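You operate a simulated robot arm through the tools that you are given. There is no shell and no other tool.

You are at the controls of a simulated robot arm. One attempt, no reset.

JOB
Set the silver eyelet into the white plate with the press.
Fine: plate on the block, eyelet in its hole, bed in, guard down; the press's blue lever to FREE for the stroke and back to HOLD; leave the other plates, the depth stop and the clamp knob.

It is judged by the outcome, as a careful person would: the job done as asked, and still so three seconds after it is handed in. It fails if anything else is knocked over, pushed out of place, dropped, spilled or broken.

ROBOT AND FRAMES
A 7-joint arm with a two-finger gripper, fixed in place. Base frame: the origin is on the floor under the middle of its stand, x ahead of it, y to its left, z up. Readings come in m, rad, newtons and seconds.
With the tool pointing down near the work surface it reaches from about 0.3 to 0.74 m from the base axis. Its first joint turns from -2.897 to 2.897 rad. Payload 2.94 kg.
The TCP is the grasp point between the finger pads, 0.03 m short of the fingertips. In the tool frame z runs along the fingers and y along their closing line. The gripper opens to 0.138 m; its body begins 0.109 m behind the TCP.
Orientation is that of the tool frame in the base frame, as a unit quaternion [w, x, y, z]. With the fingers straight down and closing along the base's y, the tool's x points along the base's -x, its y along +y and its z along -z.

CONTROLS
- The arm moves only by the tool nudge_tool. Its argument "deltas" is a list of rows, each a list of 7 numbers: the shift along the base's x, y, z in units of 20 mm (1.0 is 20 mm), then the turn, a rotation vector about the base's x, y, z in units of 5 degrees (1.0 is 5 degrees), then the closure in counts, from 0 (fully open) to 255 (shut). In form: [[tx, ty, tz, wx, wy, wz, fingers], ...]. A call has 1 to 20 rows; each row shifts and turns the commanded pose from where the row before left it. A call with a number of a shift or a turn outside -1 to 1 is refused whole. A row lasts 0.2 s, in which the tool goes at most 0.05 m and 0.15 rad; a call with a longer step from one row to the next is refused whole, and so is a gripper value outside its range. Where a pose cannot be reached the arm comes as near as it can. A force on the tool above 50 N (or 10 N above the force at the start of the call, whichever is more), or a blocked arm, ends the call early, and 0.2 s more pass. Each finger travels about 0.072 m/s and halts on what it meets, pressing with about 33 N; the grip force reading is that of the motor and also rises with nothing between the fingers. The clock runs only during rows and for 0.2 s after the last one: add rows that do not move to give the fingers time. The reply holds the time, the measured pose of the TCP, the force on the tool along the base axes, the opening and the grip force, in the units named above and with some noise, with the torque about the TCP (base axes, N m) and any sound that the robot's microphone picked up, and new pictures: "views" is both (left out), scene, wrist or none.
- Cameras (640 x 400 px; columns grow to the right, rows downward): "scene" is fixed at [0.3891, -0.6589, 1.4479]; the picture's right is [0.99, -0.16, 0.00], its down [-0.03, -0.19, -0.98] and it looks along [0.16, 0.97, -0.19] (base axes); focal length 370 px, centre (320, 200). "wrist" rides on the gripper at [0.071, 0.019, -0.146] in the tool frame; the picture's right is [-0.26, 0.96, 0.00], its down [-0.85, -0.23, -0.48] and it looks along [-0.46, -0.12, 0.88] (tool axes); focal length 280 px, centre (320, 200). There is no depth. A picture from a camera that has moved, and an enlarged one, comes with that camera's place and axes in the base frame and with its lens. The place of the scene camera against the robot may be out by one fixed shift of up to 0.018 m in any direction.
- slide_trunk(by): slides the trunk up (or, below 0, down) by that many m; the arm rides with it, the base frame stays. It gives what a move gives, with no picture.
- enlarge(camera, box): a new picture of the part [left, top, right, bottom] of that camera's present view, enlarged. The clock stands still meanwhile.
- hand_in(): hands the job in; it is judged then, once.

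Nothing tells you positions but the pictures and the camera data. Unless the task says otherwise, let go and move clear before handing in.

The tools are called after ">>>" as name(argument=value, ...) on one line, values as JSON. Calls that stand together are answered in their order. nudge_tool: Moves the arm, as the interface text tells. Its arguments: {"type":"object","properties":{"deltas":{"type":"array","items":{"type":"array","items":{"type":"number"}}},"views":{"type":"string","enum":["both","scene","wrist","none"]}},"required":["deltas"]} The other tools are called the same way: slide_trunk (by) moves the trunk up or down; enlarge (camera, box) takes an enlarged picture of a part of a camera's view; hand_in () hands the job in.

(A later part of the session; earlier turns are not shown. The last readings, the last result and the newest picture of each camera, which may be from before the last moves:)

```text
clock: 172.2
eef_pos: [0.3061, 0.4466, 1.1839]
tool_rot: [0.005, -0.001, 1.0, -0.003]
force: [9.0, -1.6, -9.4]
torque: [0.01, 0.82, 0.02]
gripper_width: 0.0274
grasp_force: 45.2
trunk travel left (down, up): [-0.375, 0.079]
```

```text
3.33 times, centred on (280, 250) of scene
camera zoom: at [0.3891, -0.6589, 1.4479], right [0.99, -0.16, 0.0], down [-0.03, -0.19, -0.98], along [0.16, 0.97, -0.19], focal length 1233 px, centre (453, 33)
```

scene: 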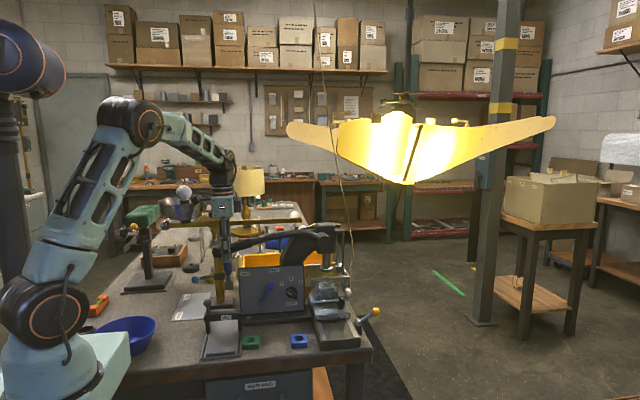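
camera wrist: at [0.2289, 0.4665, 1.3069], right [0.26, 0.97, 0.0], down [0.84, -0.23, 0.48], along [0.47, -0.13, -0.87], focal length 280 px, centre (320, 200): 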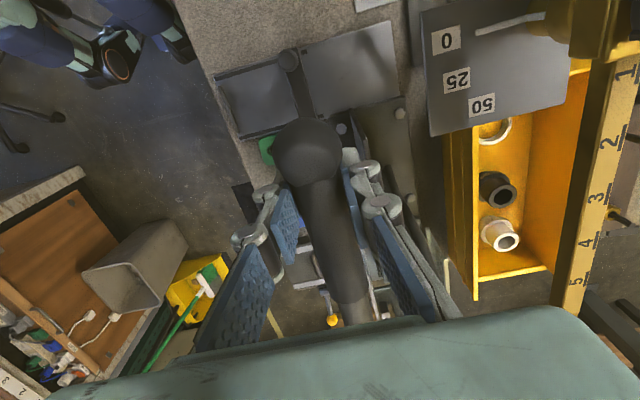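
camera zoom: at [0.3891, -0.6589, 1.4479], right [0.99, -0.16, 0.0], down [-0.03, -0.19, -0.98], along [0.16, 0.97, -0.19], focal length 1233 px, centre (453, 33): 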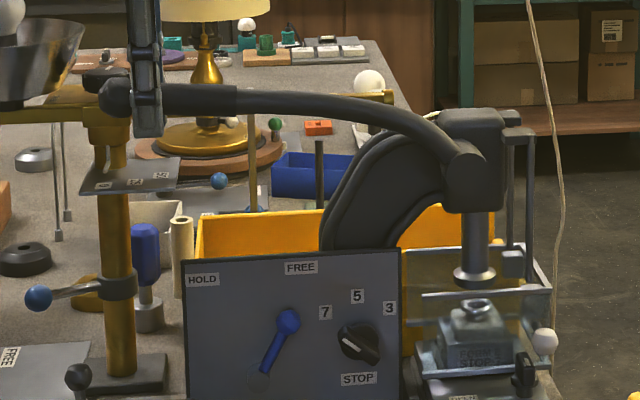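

>>> nudge_tool(deltas=[[0.2, 0, 0.62, 0, 0, 0, 255], [0.227, 0, 0.612, 0, 0, 0, 255], [0.254, 0, 0.603, 0, 0, 0, 255], [0.28, 0, 0.592, 0, 0, 0, 255], [0, 0, 0, 0, 0, 0, 255]], views="none")

>>> enlarge(camera="scene", box=[190, 170, 370, 290])

>>> enlarge(camera="scene", box=[300, 230, 370, 300])

```text
clock: 173.4
eef_pos: [0.3253, 0.4481, 1.2348]
tool_rot: [0.005, -0.001, 1.0, -0.003]
force: [2.4, 0.2, -9.8]
torque: [0.04, 1.04, 0.04]
gripper_width: 0.0272
grasp_force: 45.3
trunk travel left (down, up): [-0.375, 0.079]
```

```text
3.33 times, centred on (280, 230) of scene
camera zoom: at [0.3891, -0.6589, 1.4479], right [0.99, -0.16, 0.0], down [-0.03, -0.19, -0.98], along [0.16, 0.97, -0.19], focal length 1233 px, centre (453, 100)
```

zoom: 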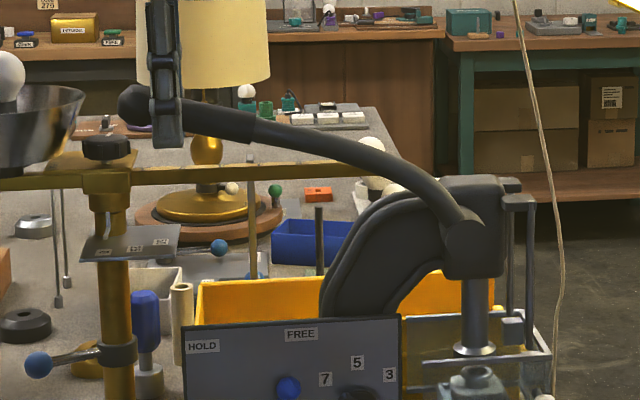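

```text
5.71 times, centred on (335, 265) of scene
camera zoom: at [0.3891, -0.6589, 1.4479], right [0.99, -0.16, 0.0], down [-0.03, -0.19, -0.98], along [0.16, 0.97, -0.19], focal length 2113 px, centre (234, -171)
```

zoom: 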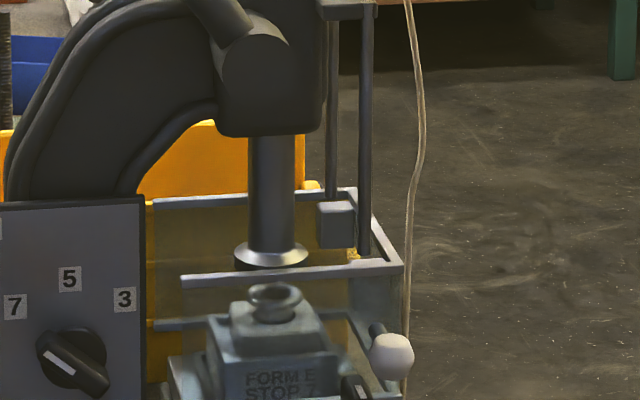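

>>> nudge_tool(deltas=[[0.285, 0, 0.58, 0, -0.3, 0, 255], [0.31, 0, 0.568, 0, -0.3, 0, 255], [0.335, 0, 0.554, 0, -0.4, 0, 255], [0.36, 0, 0.539, 0, -0.4, 0, 255], [0, 0, 0, 0, 0, 0, 255]], views="none")

>>> enlarge(camera="scene", box=[190, 150, 370, 270])

>>> enlarge(camera="scene", box=[300, 230, 370, 300])

```text
clock: 174.7
eef_pos: [0.3516, 0.4469, 1.2789]
tool_rot: [0.066, 0.001, 0.998, -0.003]
force: [0.9, 2.5, -11.1]
torque: [0.12, 0.85, 0.3]
gripper_width: 0.0276
grasp_force: 45.0
trunk travel left (down, up): [-0.375, 0.079]
```

```text
3.33 times, centred on (280, 210) of scene
camera zoom: at [0.3891, -0.6589, 1.4479], right [0.99, -0.16, 0.0], down [-0.03, -0.19, -0.98], along [0.16, 0.97, -0.19], focal length 1233 px, centre (453, 167)
```

zoom: 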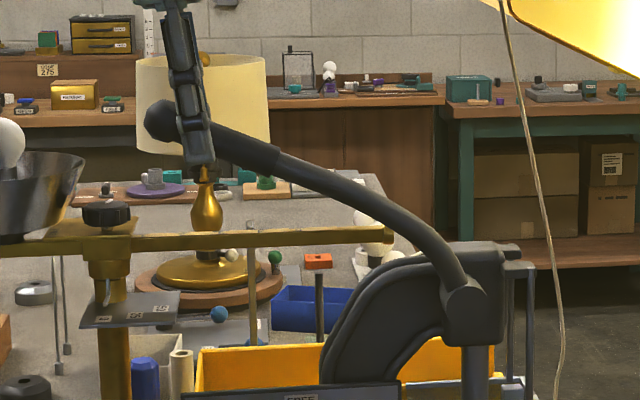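

```text
5.71 times, centred on (335, 265) of scene
camera zoom: at [0.3891, -0.6589, 1.4479], right [0.99, -0.16, 0.0], down [-0.03, -0.19, -0.98], along [0.16, 0.97, -0.19], focal length 2113 px, centre (234, -171)
```

zoom: 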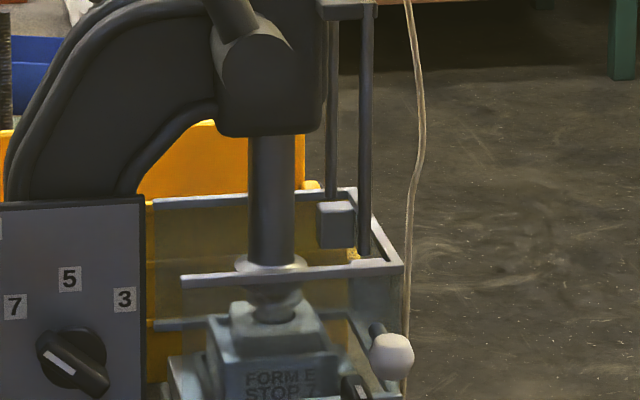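

The ram's foot is now at the eyelet. I'll continue in smaller calls to press it in, watching the force.

>>> nudge_tool(deltas=[[0.377, 0, 0.523, 0, -0.5, 0, 255], [0.4, 0, 0.506, 0, -0.5, 0, 255], [0, 0, 0, 0, 0, 0, 255]], views="none")

>>> enlarge(camera="scene", box=[310, 255, 360, 300])

>>> nudge_tool(deltas=[[0.42, 0, 0.488, 0, -0.5, 0, 255], [0, 0, 0, 0, 0, 0, 255]], views="none")

>>> enlarge(camera="scene", box=[310, 255, 360, 300])

```text
clock: 175.4
eef_pos: [0.368, 0.4466, 1.2986]
tool_rot: [0.109, 0.0, 0.994, -0.004]
force: [0.6, 0.7, -11.4]
torque: [0.16, 1.26, 0.54]
gripper_width: 0.0278
grasp_force: 44.9
trunk travel left (down, up): [-0.375, 0.079]
```

```text
8.89 times, centred on (335, 278) of scene
camera zoom: at [0.3891, -0.6589, 1.4479], right [0.99, -0.16, 0.0], down [-0.03, -0.19, -0.98], along [0.16, 0.97, -0.19], focal length 3287 px, centre (187, -489)
```

zoom: 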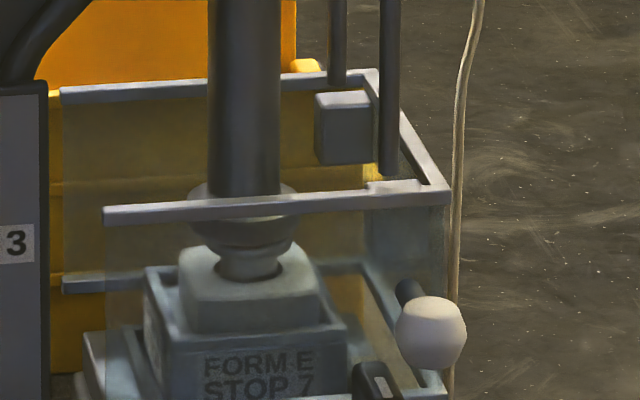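

```text
clock: 176.1
eef_pos: [0.3765, 0.4476, 1.3095]
tool_rot: [0.13, -0.001, 0.991, -0.004]
force: [1.4, 1.2, -14.9]
torque: [0.32, 1.62, 0.72]
gripper_width: 0.0282
grasp_force: 44.9
trunk travel left (down, up): [-0.375, 0.079]
```

```text
8.89 times, centred on (335, 278) of scene
camera zoom: at [0.3891, -0.6589, 1.4479], right [0.99, -0.16, 0.0], down [-0.03, -0.19, -0.98], along [0.16, 0.97, -0.19], focal length 3287 px, centre (187, -489)
```

zoom: 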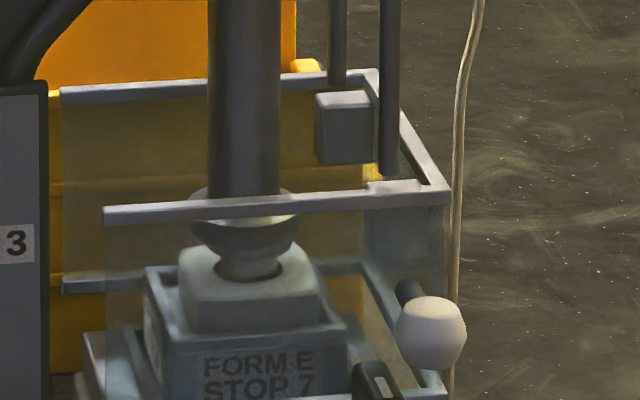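

>>> nudge_tool(deltas=[[0.442, 0, 0.47, 0, -0.5, 0, 255], [0, 0, 0, 0, 0, 0, 255]], views="none")

>>> nudge_tool(deltas=[[0.462, 0, 0.45, 0, -0.5, 0, 255], [0, 0, 0, 0, 0, 0, 255]], views="none")

>>> enlarge(camera="scene", box=[310, 255, 360, 300])

>>> enlarge(camera="scene", box=[190, 140, 370, 260])

```text
clock: 176.7
eef_pos: [0.3844, 0.4479, 1.3189]
tool_rot: [0.153, 0.001, 0.988, -0.004]
force: [0.7, -1.8, -13.1]
torque: [0.25, 1.44, 0.59]
gripper_width: 0.0285
grasp_force: 44.7
trunk travel left (down, up): [-0.375, 0.079]
```

```text
clock: 177.2
eef_pos: [0.3925, 0.4468, 1.3287]
tool_rot: [0.174, -0.001, 0.985, -0.004]
force: [-7.2, -6.6, -20.5]
torque: [-0.12, 1.34, 0.03]
gripper_width: 0.0281
grasp_force: 44.6
trunk travel left (down, up): [-0.375, 0.079]
```

```text
8.89 times, centred on (335, 278) of scene
camera zoom: at [0.3891, -0.6589, 1.4479], right [0.99, -0.16, 0.0], down [-0.03, -0.19, -0.98], along [0.16, 0.97, -0.19], focal length 3287 px, centre (187, -489)
```

zoom: 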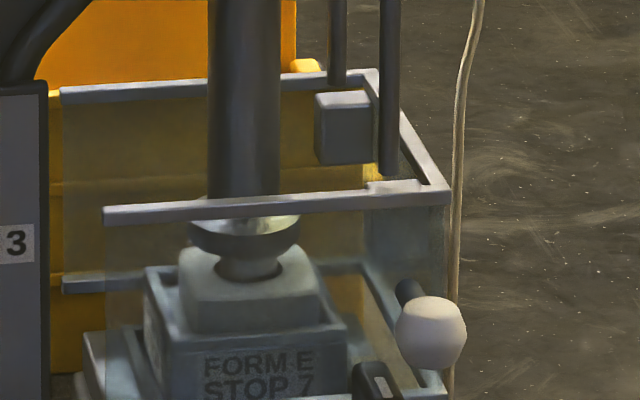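

```text
3.33 times, centred on (280, 200) of scene
camera zoom: at [0.3891, -0.6589, 1.4479], right [0.99, -0.16, 0.0], down [-0.03, -0.19, -0.98], along [0.16, 0.97, -0.19], focal length 1233 px, centre (453, 200)
```

zoom: 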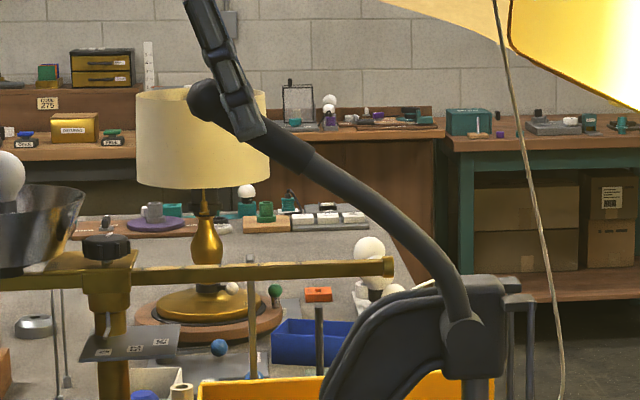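

>>> nudge_tool(deltas=[[0.481, 0, 0.43, 0, -0.5, 0, 255], [0, 0, 0, 0, 0, 0, 255]], views="none")

>>> nudge_tool(deltas=[[0.499, 0, 0.408, 0, -0.5, 0, 255], [0, 0, 0, 0, 0, 0, 255]], views="none")

>>> enlarge(camera="scene", box=[310, 255, 360, 300])

```text
clock: 177.8
eef_pos: [0.4004, 0.4466, 1.3369]
tool_rot: [0.196, 0.0, 0.981, -0.003]
force: [-11.4, -5.1, -15.7]
torque: [-0.06, 1.46, 0.05]
gripper_width: 0.0282
grasp_force: 45.0
trunk travel left (down, up): [-0.375, 0.079]
```

```text
clock: 178.4
eef_pos: [0.4079, 0.4469, 1.3459]
tool_rot: [0.216, 0.0, 0.976, -0.003]
force: [-14.3, -4.0, -15.0]
torque: [-0.13, 1.46, 0.03]
gripper_width: 0.0283
grasp_force: 44.7
trunk travel left (down, up): [-0.375, 0.079]
```

```text
8.89 times, centred on (335, 278) of scene
camera zoom: at [0.3891, -0.6589, 1.4479], right [0.99, -0.16, 0.0], down [-0.03, -0.19, -0.98], along [0.16, 0.97, -0.19], focal length 3287 px, centre (187, -489)
```

zoom: 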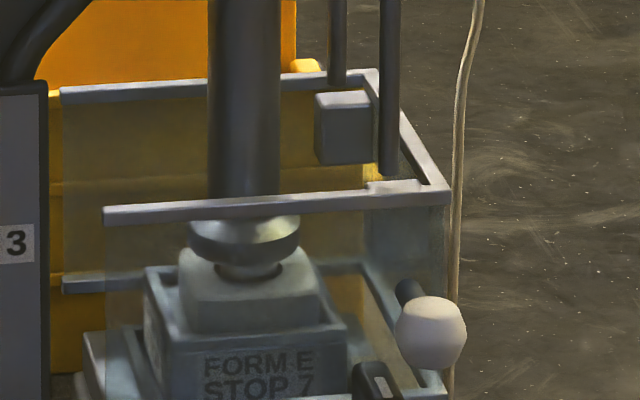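

>>> nudge_tool(deltas=[[0.516, 0, 0.386, 0, -0.5, 0, 255], [0, 0, 0, 0, 0, 0, 255]], views="none")

>>> nudge_tool(deltas=[[0.533, 0, 0.363, 0, -0.5, 0, 255], [0, 0, 0, 0, 0, 0, 255]], views="none")

>>> enlarge(camera="scene", box=[310, 255, 360, 300])

>>> enlarge(camera="scene", box=[190, 130, 370, 250])

```text
clock: 179.1
eef_pos: [0.4179, 0.4476, 1.3541]
tool_rot: [0.237, -0.001, 0.971, -0.001]
force: [-17.6, -3.4, -7.7]
torque: [-0.05, 1.58, 0.02]
gripper_width: 0.0284
grasp_force: 44.9
trunk travel left (down, up): [-0.375, 0.079]
```

```text
clock: 179.7
eef_pos: [0.4293, 0.4468, 1.3613]
tool_rot: [0.259, 0.0, 0.966, -0.002]
force: [-19.0, -1.2, -3.0]
torque: [-0.06, 1.22, 0.01]
gripper_width: 0.028
grasp_force: 45.0
trunk travel left (down, up): [-0.375, 0.079]
```

```text
8.89 times, centred on (335, 278) of scene
camera zoom: at [0.3891, -0.6589, 1.4479], right [0.99, -0.16, 0.0], down [-0.03, -0.19, -0.98], along [0.16, 0.97, -0.19], focal length 3287 px, centre (187, -489)
```

zoom: 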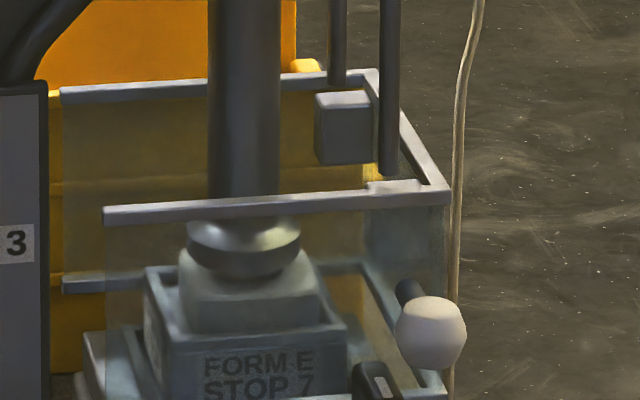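

```text
3.33 times, centred on (280, 190) of scene
camera zoom: at [0.3891, -0.6589, 1.4479], right [0.99, -0.16, 0.0], down [-0.03, -0.19, -0.98], along [0.16, 0.97, -0.19], focal length 1233 px, centre (453, 233)
```

zoom: 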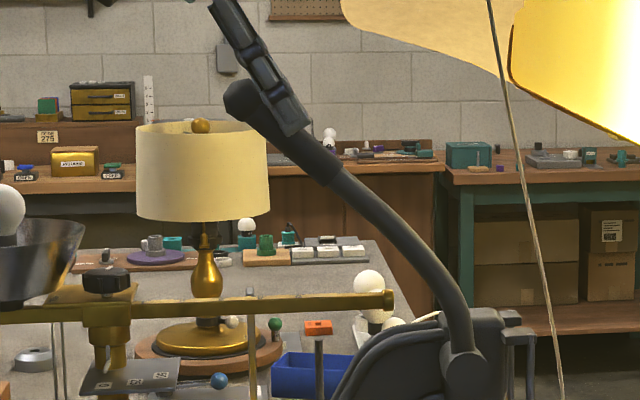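

>>> nudge_tool(deltas=[[0.548, 0, 0.339, 0, -0.4, 0, 255], [0, 0, 0, 0, 0, 0, 255]], views="none")

>>> nudge_tool(deltas=[[0.5625, 0, 0.315, 0, -0.4, 0, 255], [0, 0, 0, 0, 0, 0, 255]], views="none")

>>> enlarge(camera="scene", box=[310, 255, 360, 300])

```text
clock: 180.2
eef_pos: [0.4446, 0.4459, 1.367]
tool_rot: [0.277, 0.001, 0.961, -0.003]
force: [0.6, 0.1, 0.6]
torque: [0.0, 0.02, 0.02]
gripper_width: 0.0
grasp_force: 28.0
trunk travel left (down, up): [-0.375, 0.079]
```

```text
clock: 180.8
eef_pos: [0.4543, 0.4453, 1.3727]
tool_rot: [0.293, 0.001, 0.956, -0.002]
force: [-0.2, 0.1, 0.0]
torque: [0.01, 0.02, -0.01]
gripper_width: 0.0001
grasp_force: 28.6
trunk travel left (down, up): [-0.375, 0.079]
```

```text
8.89 times, centred on (335, 278) of scene
camera zoom: at [0.3891, -0.6589, 1.4479], right [0.99, -0.16, 0.0], down [-0.03, -0.19, -0.98], along [0.16, 0.97, -0.19], focal length 3287 px, centre (187, -489)
```

zoom: 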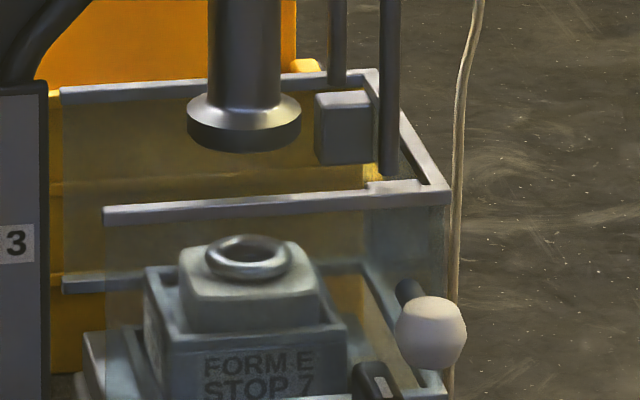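

The eyelet's flange is now down on the plate, and the handle has slipped from the grip and dropped back to rest. I'll look closely to judge whether the eyelet is fully seated.

>>> enlarge(camera="scene", box=[318, 265, 348, 290])

>>> nudge_tool(deltas=[[-0.5, 0, 0.3, 0, 0.8, 0, 200], [-0.8, 0, 0.2, 0, 0.8, 0, 125], [-0.8, -0.3, 0, 0, 0.8, 0, 125], [-0.8, -0.5, 0, 0, 0.8, 0, 125], [-0.8, -0.5, 0, 0, 0.8, 0, 125], [-0.8, -0.5, 0, 0, 0.8, 0, 125], [-0.8, -0.5, 0, 0, 0.8, 0, 125], [-0.5, -0.5, 0, 0, 0.8, 0, 125], [0, 0, 0, 0, 0.8, 0, 125], [0, 0, 0, 0, 0, 0, 125]], views="both")

>>> enlarge(camera="scene", box=[190, 210, 370, 320])

```text
16.00 times, centred on (333, 278) of scene
camera zoom: at [0.3891, -0.6589, 1.4479], right [0.99, -0.16, 0.0], down [-0.03, -0.19, -0.98], along [0.16, 0.97, -0.19], focal length 5917 px, centre (112, -1040)
```

zoom: 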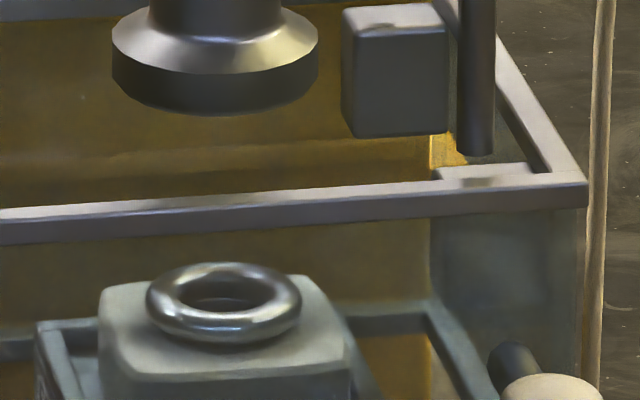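

```text
clock: 183.1
eef_pos: [0.3302, 0.3783, 1.3844]
tool_rot: [0.019, 0.0, 1.0, -0.001]
force: [0.4, 0.0, -0.2]
torque: [-0.02, -0.01, -0.01]
gripper_width: 0.0705
grasp_force: 0.0
out of reach, approached as far as the arm can: row 8, 9
trunk travel left (down, up): [-0.375, 0.079]
camera wrist: at [0.2524, 0.3974, 1.5281], right [0.26, 0.97, 0.01], down [0.83, -0.23, 0.51], along [0.49, -0.13, -0.86], focal length 280 px, centre (320, 200)
```

scene: 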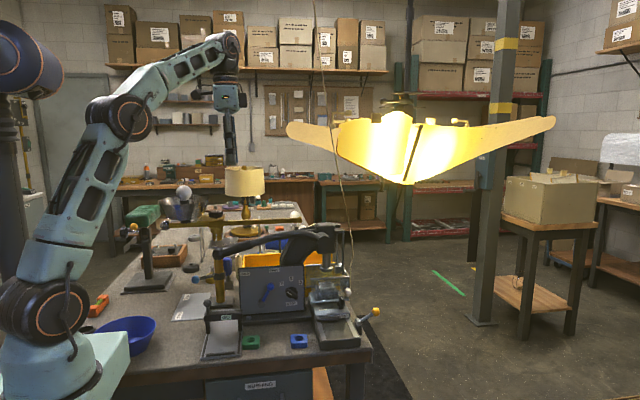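
wrist: 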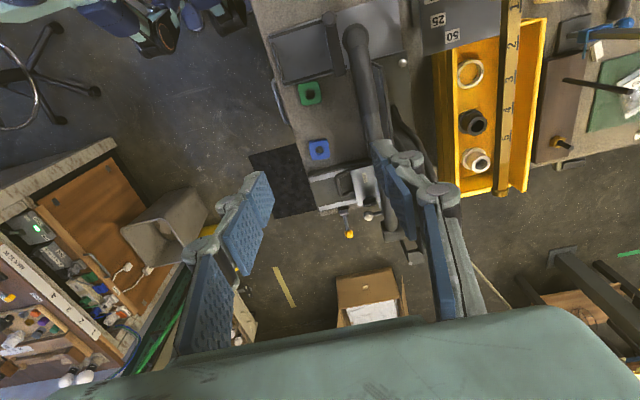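

```text
3.56 times, centred on (280, 265) of scene
camera zoom: at [0.3891, -0.6589, 1.4479], right [0.99, -0.16, 0.0], down [-0.03, -0.19, -0.98], along [0.16, 0.97, -0.19], focal length 1315 px, centre (462, -31)
```

zoom: 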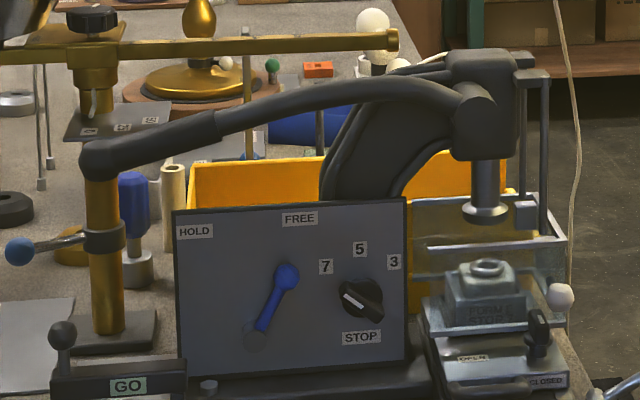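

The flange has gone down about 10 mm and sits on the plate. To be sure the stroke reached the depth stop, I'll take a second, deeper grip on the handle and swing it up again.

>>> nudge_tool(deltas=[[-0.2, 0.3, -1, 0, 0, 0, 125], [-0.2, 0.4, -1, 0, 0, 0, 125], [-0.2, 0.4, -1, 0, 0, 0, 125], [-0.2, 0.4, -1, 0, 0, 0, 125], [-0.2, 0.4, -1, 0, 0, 0, 125], [-0.2, 0.4, -1, 0, 0, 0, 125], [-0.2, 0.4, -1, 0, 0, 0, 125], [-0.2, 0.4, -1, 0, 0, 0, 125], [0, 0.3, -1, 0, 0, 0, 125], [0, 0, 0, 0, 0, 0, 125]], views="wrist")

```text
clock: 185.2
eef_pos: [0.2962, 0.4466, 1.205]
tool_rot: [0.019, 0.0, 1.0, -0.002]
force: [0.0, -0.5, 0.9]
torque: [-0.01, 0.04, -0.02]
gripper_width: 0.0703
grasp_force: 0.0
trunk travel left (down, up): [-0.375, 0.079]
camera wrist: at [0.2208, 0.4662, 1.3483], right [0.26, 0.97, 0.01], down [0.83, -0.23, 0.51], along [0.49, -0.13, -0.86], focal length 280 px, centre (320, 200)
```

wrist: 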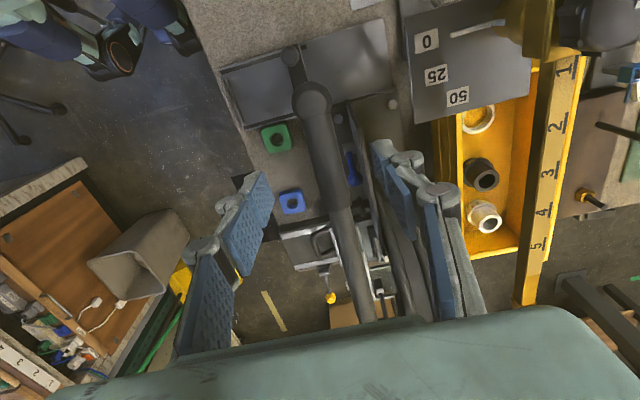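

>>> nudge_tool(deltas=[[0.1, 0, -0.9, 0, 0.11, 0, 125], [0, 0, -0.9, 0, 0.11, 0, 125], [0, 0, -0.9, 0, 0.11, 0, 125], [0, 0, -0.9, 0, 0.11, 0, 125], [0, 0, -0.9, 0, 0, 0, 125], [0, 0, -0.9, 0, 0, 0, 125], [0, 0, -0.9, 0, 0, 0, 125], [0, 0, -0.9, 0, 0, 0, 125], [0, 0, 0, 0, 0, 0, 125]], views="wrist")

>>> enlarge(camera="scene", box=[190, 210, 330, 300])

```text
clock: 187.2
eef_pos: [0.2981, 0.447, 1.058]
tool_rot: [0.0, 0.0, 1.0, -0.002]
force: [-0.2, 0.4, 0.1]
torque: [-0.02, -0.01, -0.01]
gripper_width: 0.0701
grasp_force: 0.1
trunk travel left (down, up): [-0.375, 0.079]
camera wrist: at [0.2277, 0.4651, 1.2057], right [0.26, 0.97, 0.0], down [0.85, -0.23, 0.48], along [0.46, -0.13, -0.88], focal length 280 px, centre (320, 200)
```

wrist: 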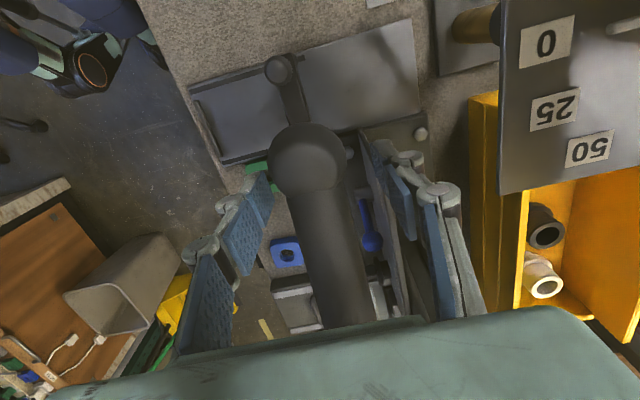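

```text
4.44 times, centred on (260, 255) of scene
camera zoom: at [0.3891, -0.6589, 1.4479], right [0.99, -0.16, 0.0], down [-0.03, -0.19, -0.98], along [0.16, 0.97, -0.19], focal length 1644 px, centre (587, -44)
```

zoom: 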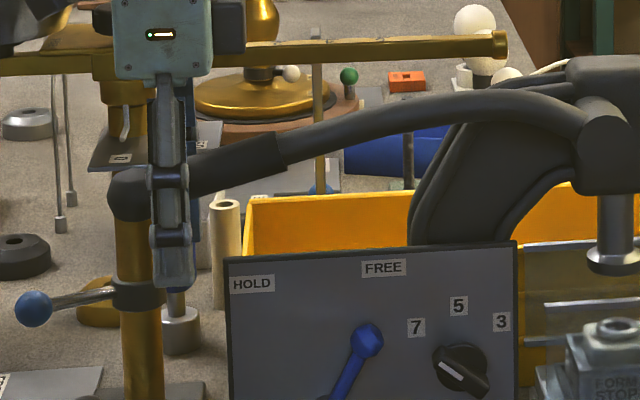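

>>> nudge_tool(deltas=[[0, 0, 0, 0, 0, 0, 160], [0, 0, 0, 0, 0, 0, 190], [0, 0, 0, 0, 0, 0, 220], [0, 0, 0, 0, 0, 0, 255], [0, 0, 0, 0, 0, 0, 255]], views="none")

>>> nudge_tool(deltas=[[-0.054, 0, 0.643, 0, 0, 0, 255], [-0.026, 0, 0.644, 0, 0, 0, 255], [0.003, 0, 0.645, 0, 0, 0, 255], [0, 0, 0, 0, 0, 0, 255]], views="none")

>>> enlarge(camera="scene", box=[190, 210, 330, 300])

```text
clock: 188.4
eef_pos: [0.2984, 0.4456, 1.0589]
tool_rot: [0.0, 0.001, 1.0, -0.002]
force: [-0.7, 2.7, -1.5]
torque: [0.29, -0.14, -0.1]
gripper_width: 0.0257
grasp_force: 43.5
trunk travel left (down, up): [-0.375, 0.079]
```

```text
clock: 189.4
eef_pos: [0.2984, 0.4452, 1.099]
tool_rot: [0.0, 0.001, 1.0, -0.002]
force: [1.3, -2.5, -7.4]
torque: [0.02, 0.63, -0.07]
gripper_width: 0.0261
grasp_force: 43.5
trunk travel left (down, up): [-0.375, 0.079]
```

```text
4.44 times, centred on (260, 255) of scene
camera zoom: at [0.3891, -0.6589, 1.4479], right [0.99, -0.16, 0.0], down [-0.03, -0.19, -0.98], along [0.16, 0.97, -0.19], focal length 1644 px, centre (587, -44)
```

zoom: 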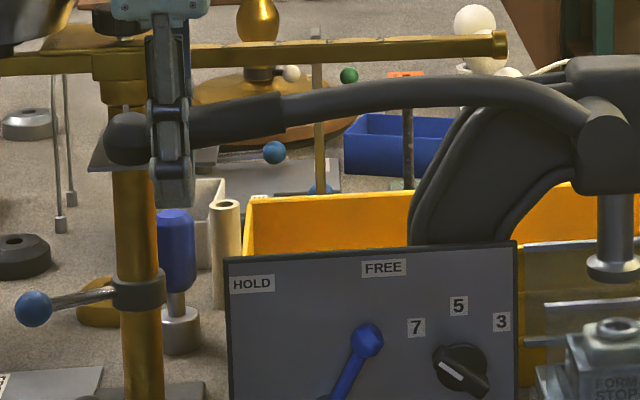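

>>> nudge_tool(deltas=[[0.031, 0, 0.644, 0, 0, 0, 255], [0.059, 0, 0.642, 0, 0, 0, 255], [0.087, 0, 0.639, 0, 0, 0, 255], [0.115, 0, 0.634, 0, 0, 0, 255], [0.143, 0, 0.629, 0, 0, 0, 255], [0.17, 0, 0.622, 0, 0, 0, 255], [0.197, 0, 0.614, 0, 0, 0, 255], [0.223, 0, 0.605, 0, 0, 0, 255], [0.25, 0, 0.595, 0, 0, 0, 255], [0, 0, 0, 0, 0, 0, 255]], views="none")

>>> enlarge(camera="scene", box=[190, 160, 370, 280])

```text
clock: 191.7
eef_pos: [0.3228, 0.4468, 1.2084]
tool_rot: [-0.001, 0.0, 1.0, -0.002]
force: [1.7, -7.5, -9.1]
torque: [0.11, 0.97, 0.16]
gripper_width: 0.0265
grasp_force: 43.4
trunk travel left (down, up): [-0.375, 0.079]
```

```text
3.33 times, centred on (280, 220) of scene
camera zoom: at [0.3891, -0.6589, 1.4479], right [0.99, -0.16, 0.0], down [-0.03, -0.19, -0.98], along [0.16, 0.97, -0.19], focal length 1233 px, centre (453, 133)
```

zoom: 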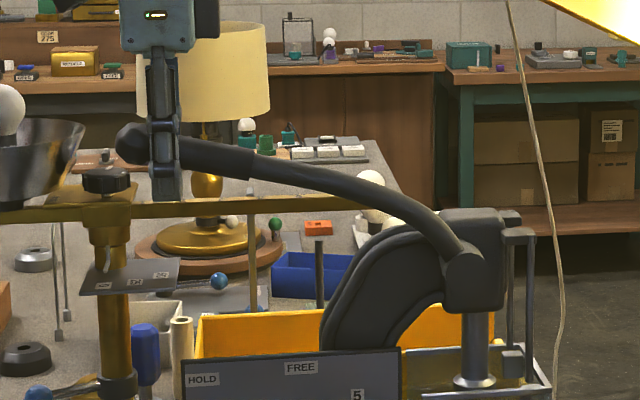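

Good grip with the rod deep between the fingers. I'll continue along the arc with the tilt.

>>> nudge_tool(deltas=[[0.314, 0, 0.584, 0, -0.4, 0, 255], [0.338, 0, 0.573, 0, -0.4, 0, 255], [0.363, 0, 0.561, 0, -0.4, 0, 255], [0.397, 0, 0.548, 0, -0.5, 0, 255], [0.42, 0, 0.535, 0, -0.5, 0, 255], [0.442, 0, 0.52, 0, -0.5, 0, 255], [0, 0, 0, 0, 0, 0, 255]], views="none")

>>> nudge_tool(deltas=[[0.463, 0, 0.504, 0, -0.5, 0, 255], [0.484, 0, 0.488, 0, -0.5, 0, 255], [0.503, 0, 0.47, 0, -0.5, 0, 255], [0, 0, 0, 0, 0, 0, 255]], views="none")

>>> enlarge(camera="scene", box=[190, 140, 370, 260])

>>> enlarge(camera="scene", box=[310, 255, 360, 300])

```text
clock: 193.2
eef_pos: [0.3736, 0.4473, 1.273]
tool_rot: [0.115, 0.001, 0.993, -0.004]
force: [12.9, -7.7, -28.4]
torque: [-0.03, 2.44, -0.1]
gripper_width: 0.0317
grasp_force: 44.8
trunk travel left (down, up): [-0.375, 0.079]
```

```text
clock: 194.2
eef_pos: [0.3983, 0.4475, 1.3066]
tool_rot: [0.181, -0.001, 0.983, -0.001]
force: [1.0, -10.2, -16.7]
torque: [0.17, 1.68, 0.11]
gripper_width: 0.0349
grasp_force: 44.7
trunk travel left (down, up): [-0.375, 0.079]
```

```text
3.33 times, centred on (280, 200) of scene
camera zoom: at [0.3891, -0.6589, 1.4479], right [0.99, -0.16, 0.0], down [-0.03, -0.19, -0.98], along [0.16, 0.97, -0.19], focal length 1233 px, centre (453, 200)
```

zoom: 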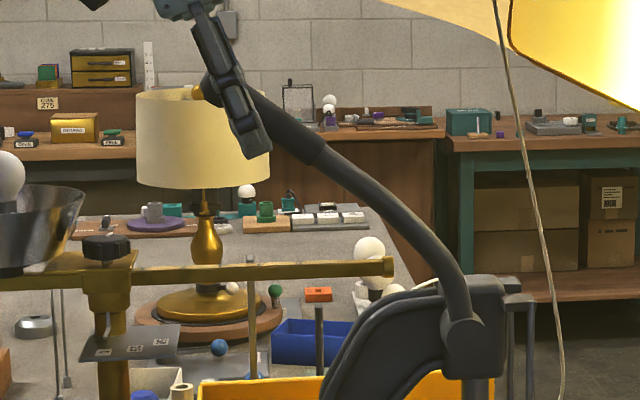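

```text
8.89 times, centred on (335, 278) of scene
camera zoom: at [0.3891, -0.6589, 1.4479], right [0.99, -0.16, 0.0], down [-0.03, -0.19, -0.98], along [0.16, 0.97, -0.19], focal length 3287 px, centre (187, -489)
```

zoom: 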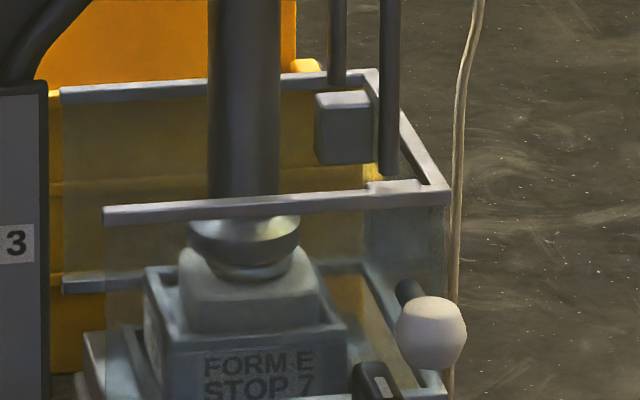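

>>> nudge_tool(deltas=[[0.522, 0, 0.452, 0, -0.5, 0, 255], [0.54, 0, 0.433, 0, -0.5, 0, 255], [0, 0, 0, 0, 0, 0, 255]], views="none")

>>> nudge_tool(deltas=[[0.556, 0, 0.413, 0, -0.5, 0, 255], [0, 0, 0, 0, 0, 0, 255]], views="none")

>>> enlarge(camera="scene", box=[190, 130, 370, 250])

>>> enlarge(camera="scene", box=[310, 255, 360, 300])

```text
clock: 195.1
eef_pos: [0.4171, 0.4466, 1.3223]
tool_rot: [0.222, 0.0, 0.975, -0.004]
force: [-10.6, -13.1, -24.0]
torque: [0.38, 1.99, 0.17]
gripper_width: 0.0353
grasp_force: 45.2
trunk travel left (down, up): [-0.375, 0.079]
```

```text
clock: 195.5
eef_pos: [0.419, 0.4462, 1.3242]
tool_rot: [0.23, -0.002, 0.973, -0.011]
force: [-10.2, -8.2, -6.0]
torque: [-0.14, 0.05, -0.15]
gripper_width: 0.035
grasp_force: 44.8
trunk travel left (down, up): [-0.375, 0.079]
stopped in row 2: the force on the tool passed its limit at 56 N (the readings are from after the stop); the commanded pose is now the measured one
```

```text
3.33 times, centred on (280, 190) of scene
camera zoom: at [0.3891, -0.6589, 1.4479], right [0.99, -0.16, 0.0], down [-0.03, -0.19, -0.98], along [0.16, 0.97, -0.19], focal length 1233 px, centre (453, 233)
```

zoom: 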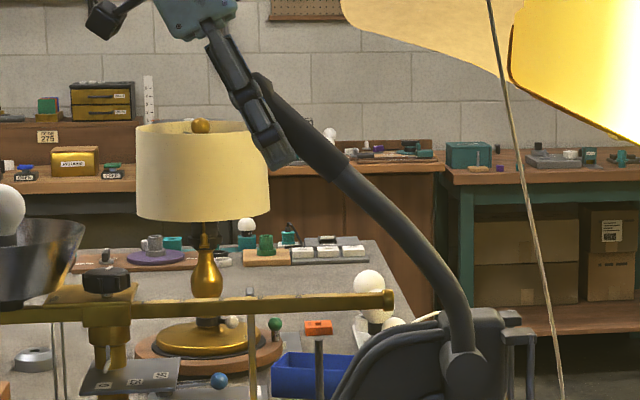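

```text
8.89 times, centred on (335, 278) of scene
camera zoom: at [0.3891, -0.6589, 1.4479], right [0.99, -0.16, 0.0], down [-0.03, -0.19, -0.98], along [0.16, 0.97, -0.19], focal length 3287 px, centre (187, -489)
```

zoom: 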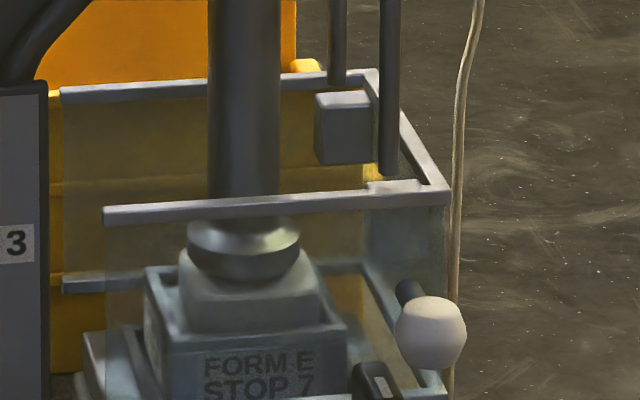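

The handle met a hard stop at 56 N with the ram pressing the eyelet flush, so the stroke is complete. I'll lower the handle back along the same arc, still gripping it.

>>> nudge_tool(deltas=[[-0.54, 0, -0.433, 0, 0.5, 0, 255], [-0.522, 0, -0.452, 0, 0.5, 0, 255], [-0.503, 0, -0.47, 0, 0.5, 0, 255], [-0.484, 0, -0.488, 0, 0.5, 0, 255], [-0.463, 0, -0.504, 0, 0.5, 0, 255], [-0.442, 0, -0.52, 0, 0.5, 0, 255], [-0.42, 0, -0.535, 0, 0.5, 0, 255], [-0.397, 0, -0.548, 0, 0.5, 0, 255], [-0.363, 0, -0.561, 0, 0.4, 0, 255], [-0.338, 0, -0.573, 0, 0.4, 0, 255], [-0.314, 0, -0.584, 0, 0.4, 0, 255], [0, 0, 0, 0, 0, 0, 255]], views="none")

>>> enlarge(camera="scene", box=[190, 160, 370, 280])

```text
clock: 198.1
eef_pos: [0.3259, 0.4493, 1.2104]
tool_rot: [0.008, -0.004, 1.0, -0.008]
force: [-1.7, 3.2, -3.8]
torque: [-0.17, -0.04, 0.06]
gripper_width: 0.0218
grasp_force: 41.0
trunk travel left (down, up): [-0.375, 0.079]
```

```text
3.33 times, centred on (280, 220) of scene
camera zoom: at [0.3891, -0.6589, 1.4479], right [0.99, -0.16, 0.0], down [-0.03, -0.19, -0.98], along [0.16, 0.97, -0.19], focal length 1233 px, centre (453, 133)
```

zoom: 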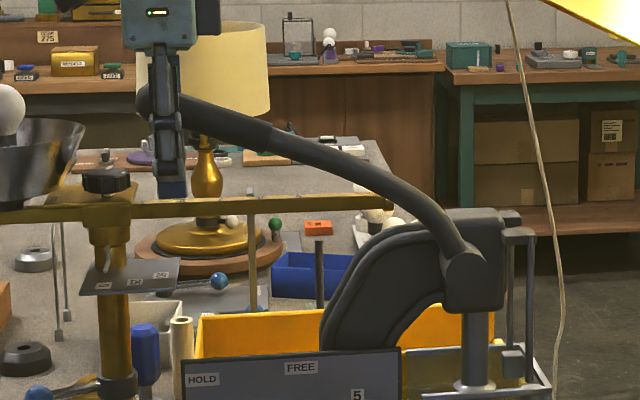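

>>> nudge_tool(deltas=[[-0.25, 0, -0.595, 0, 0, 0, 255], [-0.223, 0, -0.605, 0, 0, 0, 255], [-0.197, 0, -0.614, 0, 0, 0, 255], [-0.17, 0, -0.622, 0, 0, 0, 255], [-0.143, 0, -0.629, 0, 0, 0, 255], [-0.115, 0, -0.634, 0, 0, 0, 255], [-0.087, 0, -0.639, 0, 0, 0, 255], [-0.059, 0, -0.642, 0, 0, 0, 255], [0, 0, 0, 0, 0, 0, 255]], views="none")

>>> enlarge(camera="scene", box=[190, 200, 370, 310])

```text
clock: 200.1
eef_pos: [0.3031, 0.4487, 1.1085]
tool_rot: [0.007, -0.004, 1.0, -0.008]
force: [2.4, 4.2, -5.2]
torque: [-0.17, 0.06, -0.08]
gripper_width: 0.0214
grasp_force: 40.4
trunk travel left (down, up): [-0.375, 0.079]
```

```text
3.56 times, centred on (280, 255) of scene
camera zoom: at [0.3891, -0.6589, 1.4479], right [0.99, -0.16, 0.0], down [-0.03, -0.19, -0.98], along [0.16, 0.97, -0.19], focal length 1315 px, centre (462, 4)
```

zoom: 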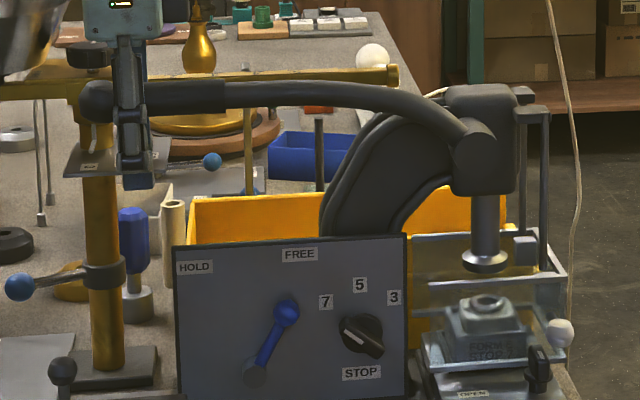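

>>> nudge_tool(deltas=[[-0.097, 0, -0.637, 0, 0, 0, 255], [-0.069, 0, -0.641, 0, 0, 0, 255], [-0.041, 0, -0.644, 0, 0, 0, 255], [-0.013, 0, -0.645, 0, 0, 0, 255], [0, 0, 0, 0, 0, 0, 255]], views="none")

>>> enlarge(camera="scene", box=[190, 200, 370, 310])

```text
clock: 201.3
eef_pos: [0.2984, 0.4504, 1.0581]
tool_rot: [0.007, -0.003, 1.0, -0.009]
force: [4.2, 7.9, -2.6]
torque: [-0.38, 0.13, -0.11]
gripper_width: 0.0215
grasp_force: 40.3
trunk travel left (down, up): [-0.375, 0.079]
```

```text
3.56 times, centred on (280, 255) of scene
camera zoom: at [0.3891, -0.6589, 1.4479], right [0.99, -0.16, 0.0], down [-0.03, -0.19, -0.98], along [0.16, 0.97, -0.19], focal length 1315 px, centre (462, 4)
```

zoom: 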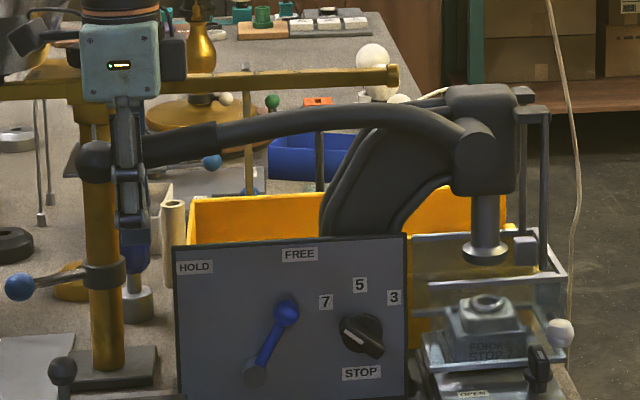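

>>> nudge_tool(deltas=[[0.015, 0, -0.644, 0, 0, 0, 255], [0.03, 0, -0.6, 0, 0, 0, 255], [0, 0, 0, 0, 0, 0, 255]], views="none")

>>> enlarge(camera="scene", box=[190, 200, 370, 310])

```text
clock: 202.1
eef_pos: [0.2992, 0.448, 1.0341]
tool_rot: [0.007, -0.003, 1.0, -0.008]
force: [10.3, 6.7, -2.3]
torque: [-0.35, 0.38, -0.14]
gripper_width: 0.0214
grasp_force: 40.6
trunk travel left (down, up): [-0.375, 0.079]
```

```text
3.56 times, centred on (280, 255) of scene
camera zoom: at [0.3891, -0.6589, 1.4479], right [0.99, -0.16, 0.0], down [-0.03, -0.19, -0.98], along [0.16, 0.97, -0.19], focal length 1315 px, centre (462, 4)
```

zoom: 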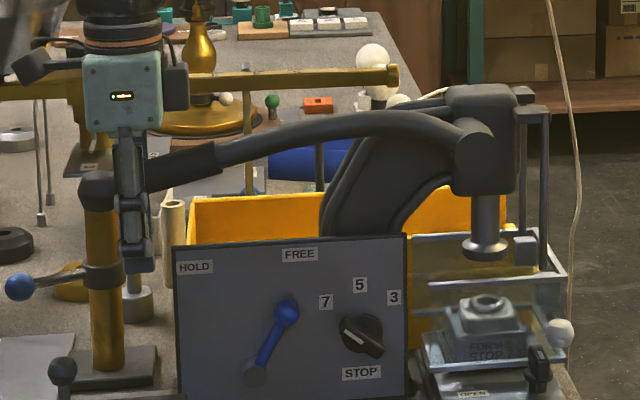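

>>> nudge_tool(deltas=[[0.02, 0, -0.3, 0, 0, 0, 255], [0, 0, 0, 0, 0, 0, 255], [0, 0, 0, 0, 0, 0, 200], [0, 0, 0, 0, 0, 0, 150], [0, 0, 0, 0, 0, 0, 125], [0, 0, 0, 0, 0, 0, 125]], views="both")

>>> enlarge(camera="scene", box=[190, 200, 370, 310])

>>> enlarge(camera="wrist", box=[220, 90, 460, 240])

```text
clock: 203.5
eef_pos: [0.2977, 0.4471, 1.0286]
tool_rot: [0.007, -0.004, 1.0, -0.008]
force: [1.1, -0.1, -0.7]
torque: [0.02, -0.01, 0.02]
gripper_width: 0.0704
grasp_force: 0.2
trunk travel left (down, up): [-0.375, 0.079]
camera wrist: at [0.2244, 0.4685, 1.1745], right [0.25, 0.97, -0.01], down [0.84, -0.22, 0.49], along [0.47, -0.13, -0.87], focal length 280 px, centre (320, 200)
```

scene: 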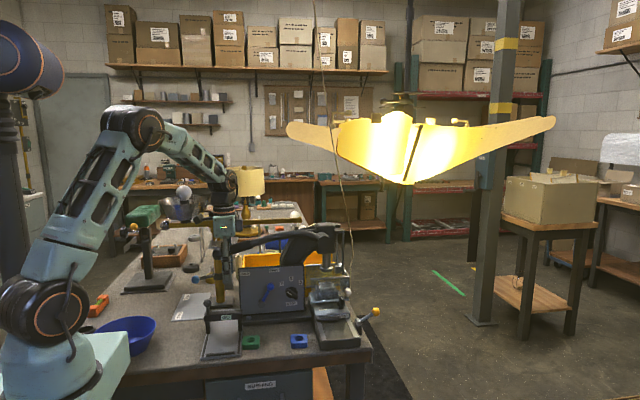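
wrist: 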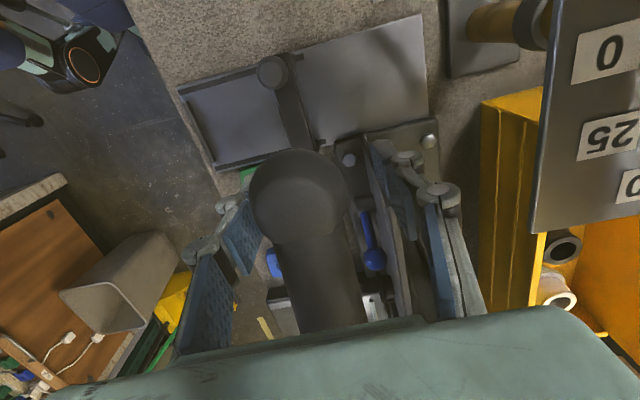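

```text
3.56 times, centred on (280, 255) of scene
camera zoom: at [0.3891, -0.6589, 1.4479], right [0.99, -0.16, 0.0], down [-0.03, -0.19, -0.98], along [0.16, 0.97, -0.19], focal length 1315 px, centre (462, 4)
```

zoom: 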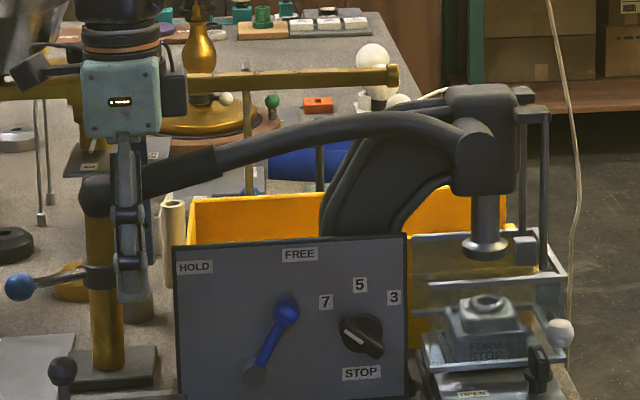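

```text
2.67 times, centred on (340, 165) of wrist
camera zoom: at [0.2244, 0.4685, 1.1745], right [0.25, 0.97, -0.01], down [0.84, -0.22, 0.49], along [0.47, -0.13, -0.87], focal length 748 px, centre (267, 293)
```

zoom: 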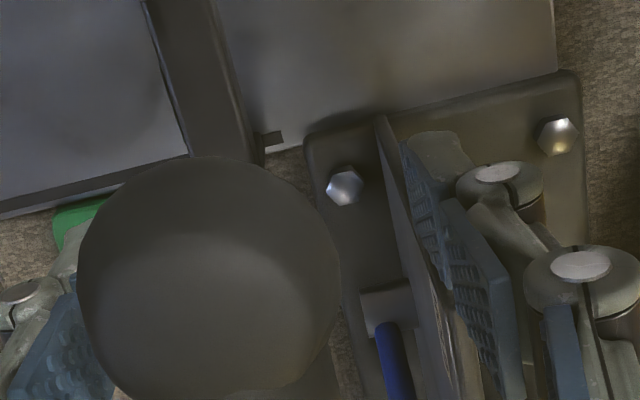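

The handle is back at rest and released. I'll rise clear, then re-orient the gripper to return the blue lever to HOLD.

>>> nudge_tool(deltas=[[0, 0, 0.5, 0, 0, 0, 125], [0, 0, 1, 0, 0, 0, 125], [0, 0, 1, 0, 0, 0, 125], [0, 0, 1, 0, 0, 0, 125], [0, 0, 1, 0, 0, 0, 125], [0, 0, 1, 0, 0, 0, 125], [0, 0, 1, 0, 0, 0, 125], [0, 0, 1, 0, 0, 0, 125], [0, -1, 0.8, 0, 0, 0, 125], [0, -1, 0, 0, 0, 0.5, 125], [0, -1, 0, 0, 0, 1, 125], [0, -1, 0, 0, 0, 1, 125], [0, -1, 0, 0, 0, 1, 125], [0, -1, 0, 0, 0, 1, 125], [0, -1, 0, 0, 0, 1, 125], [0, -1, 0, 0, 0, 1, 125], [0, 0, 0, 0, 0, 1, 125], [0, 0, 0, 0, 0, 1, 125], [0, 0, 0, 0, 0, 0, 125]], views="both")

```text
clock: 207.5
eef_pos: [0.2992, 0.2893, 1.192]
tool_rot: [0.005, -0.366, 0.93, -0.007]
force: [0.0, 0.1, 0.1]
torque: [0.04, -0.02, 0.02]
gripper_width: 0.0702
grasp_force: 0.1
trunk travel left (down, up): [-0.375, 0.079]
camera wrist: at [0.2323, 0.2545, 1.3378], right [-0.47, 0.88, -0.01], down [0.77, 0.41, 0.48], along [0.43, 0.22, -0.88], focal length 280 px, centre (320, 200)
```

scene: 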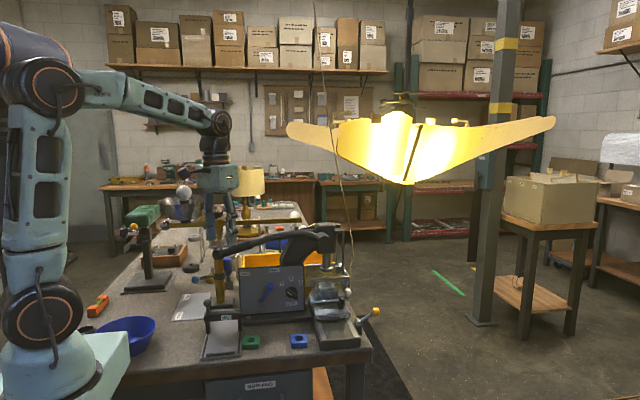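
wrist: 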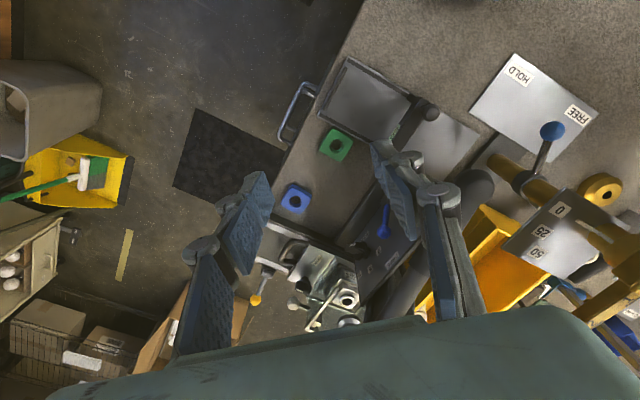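

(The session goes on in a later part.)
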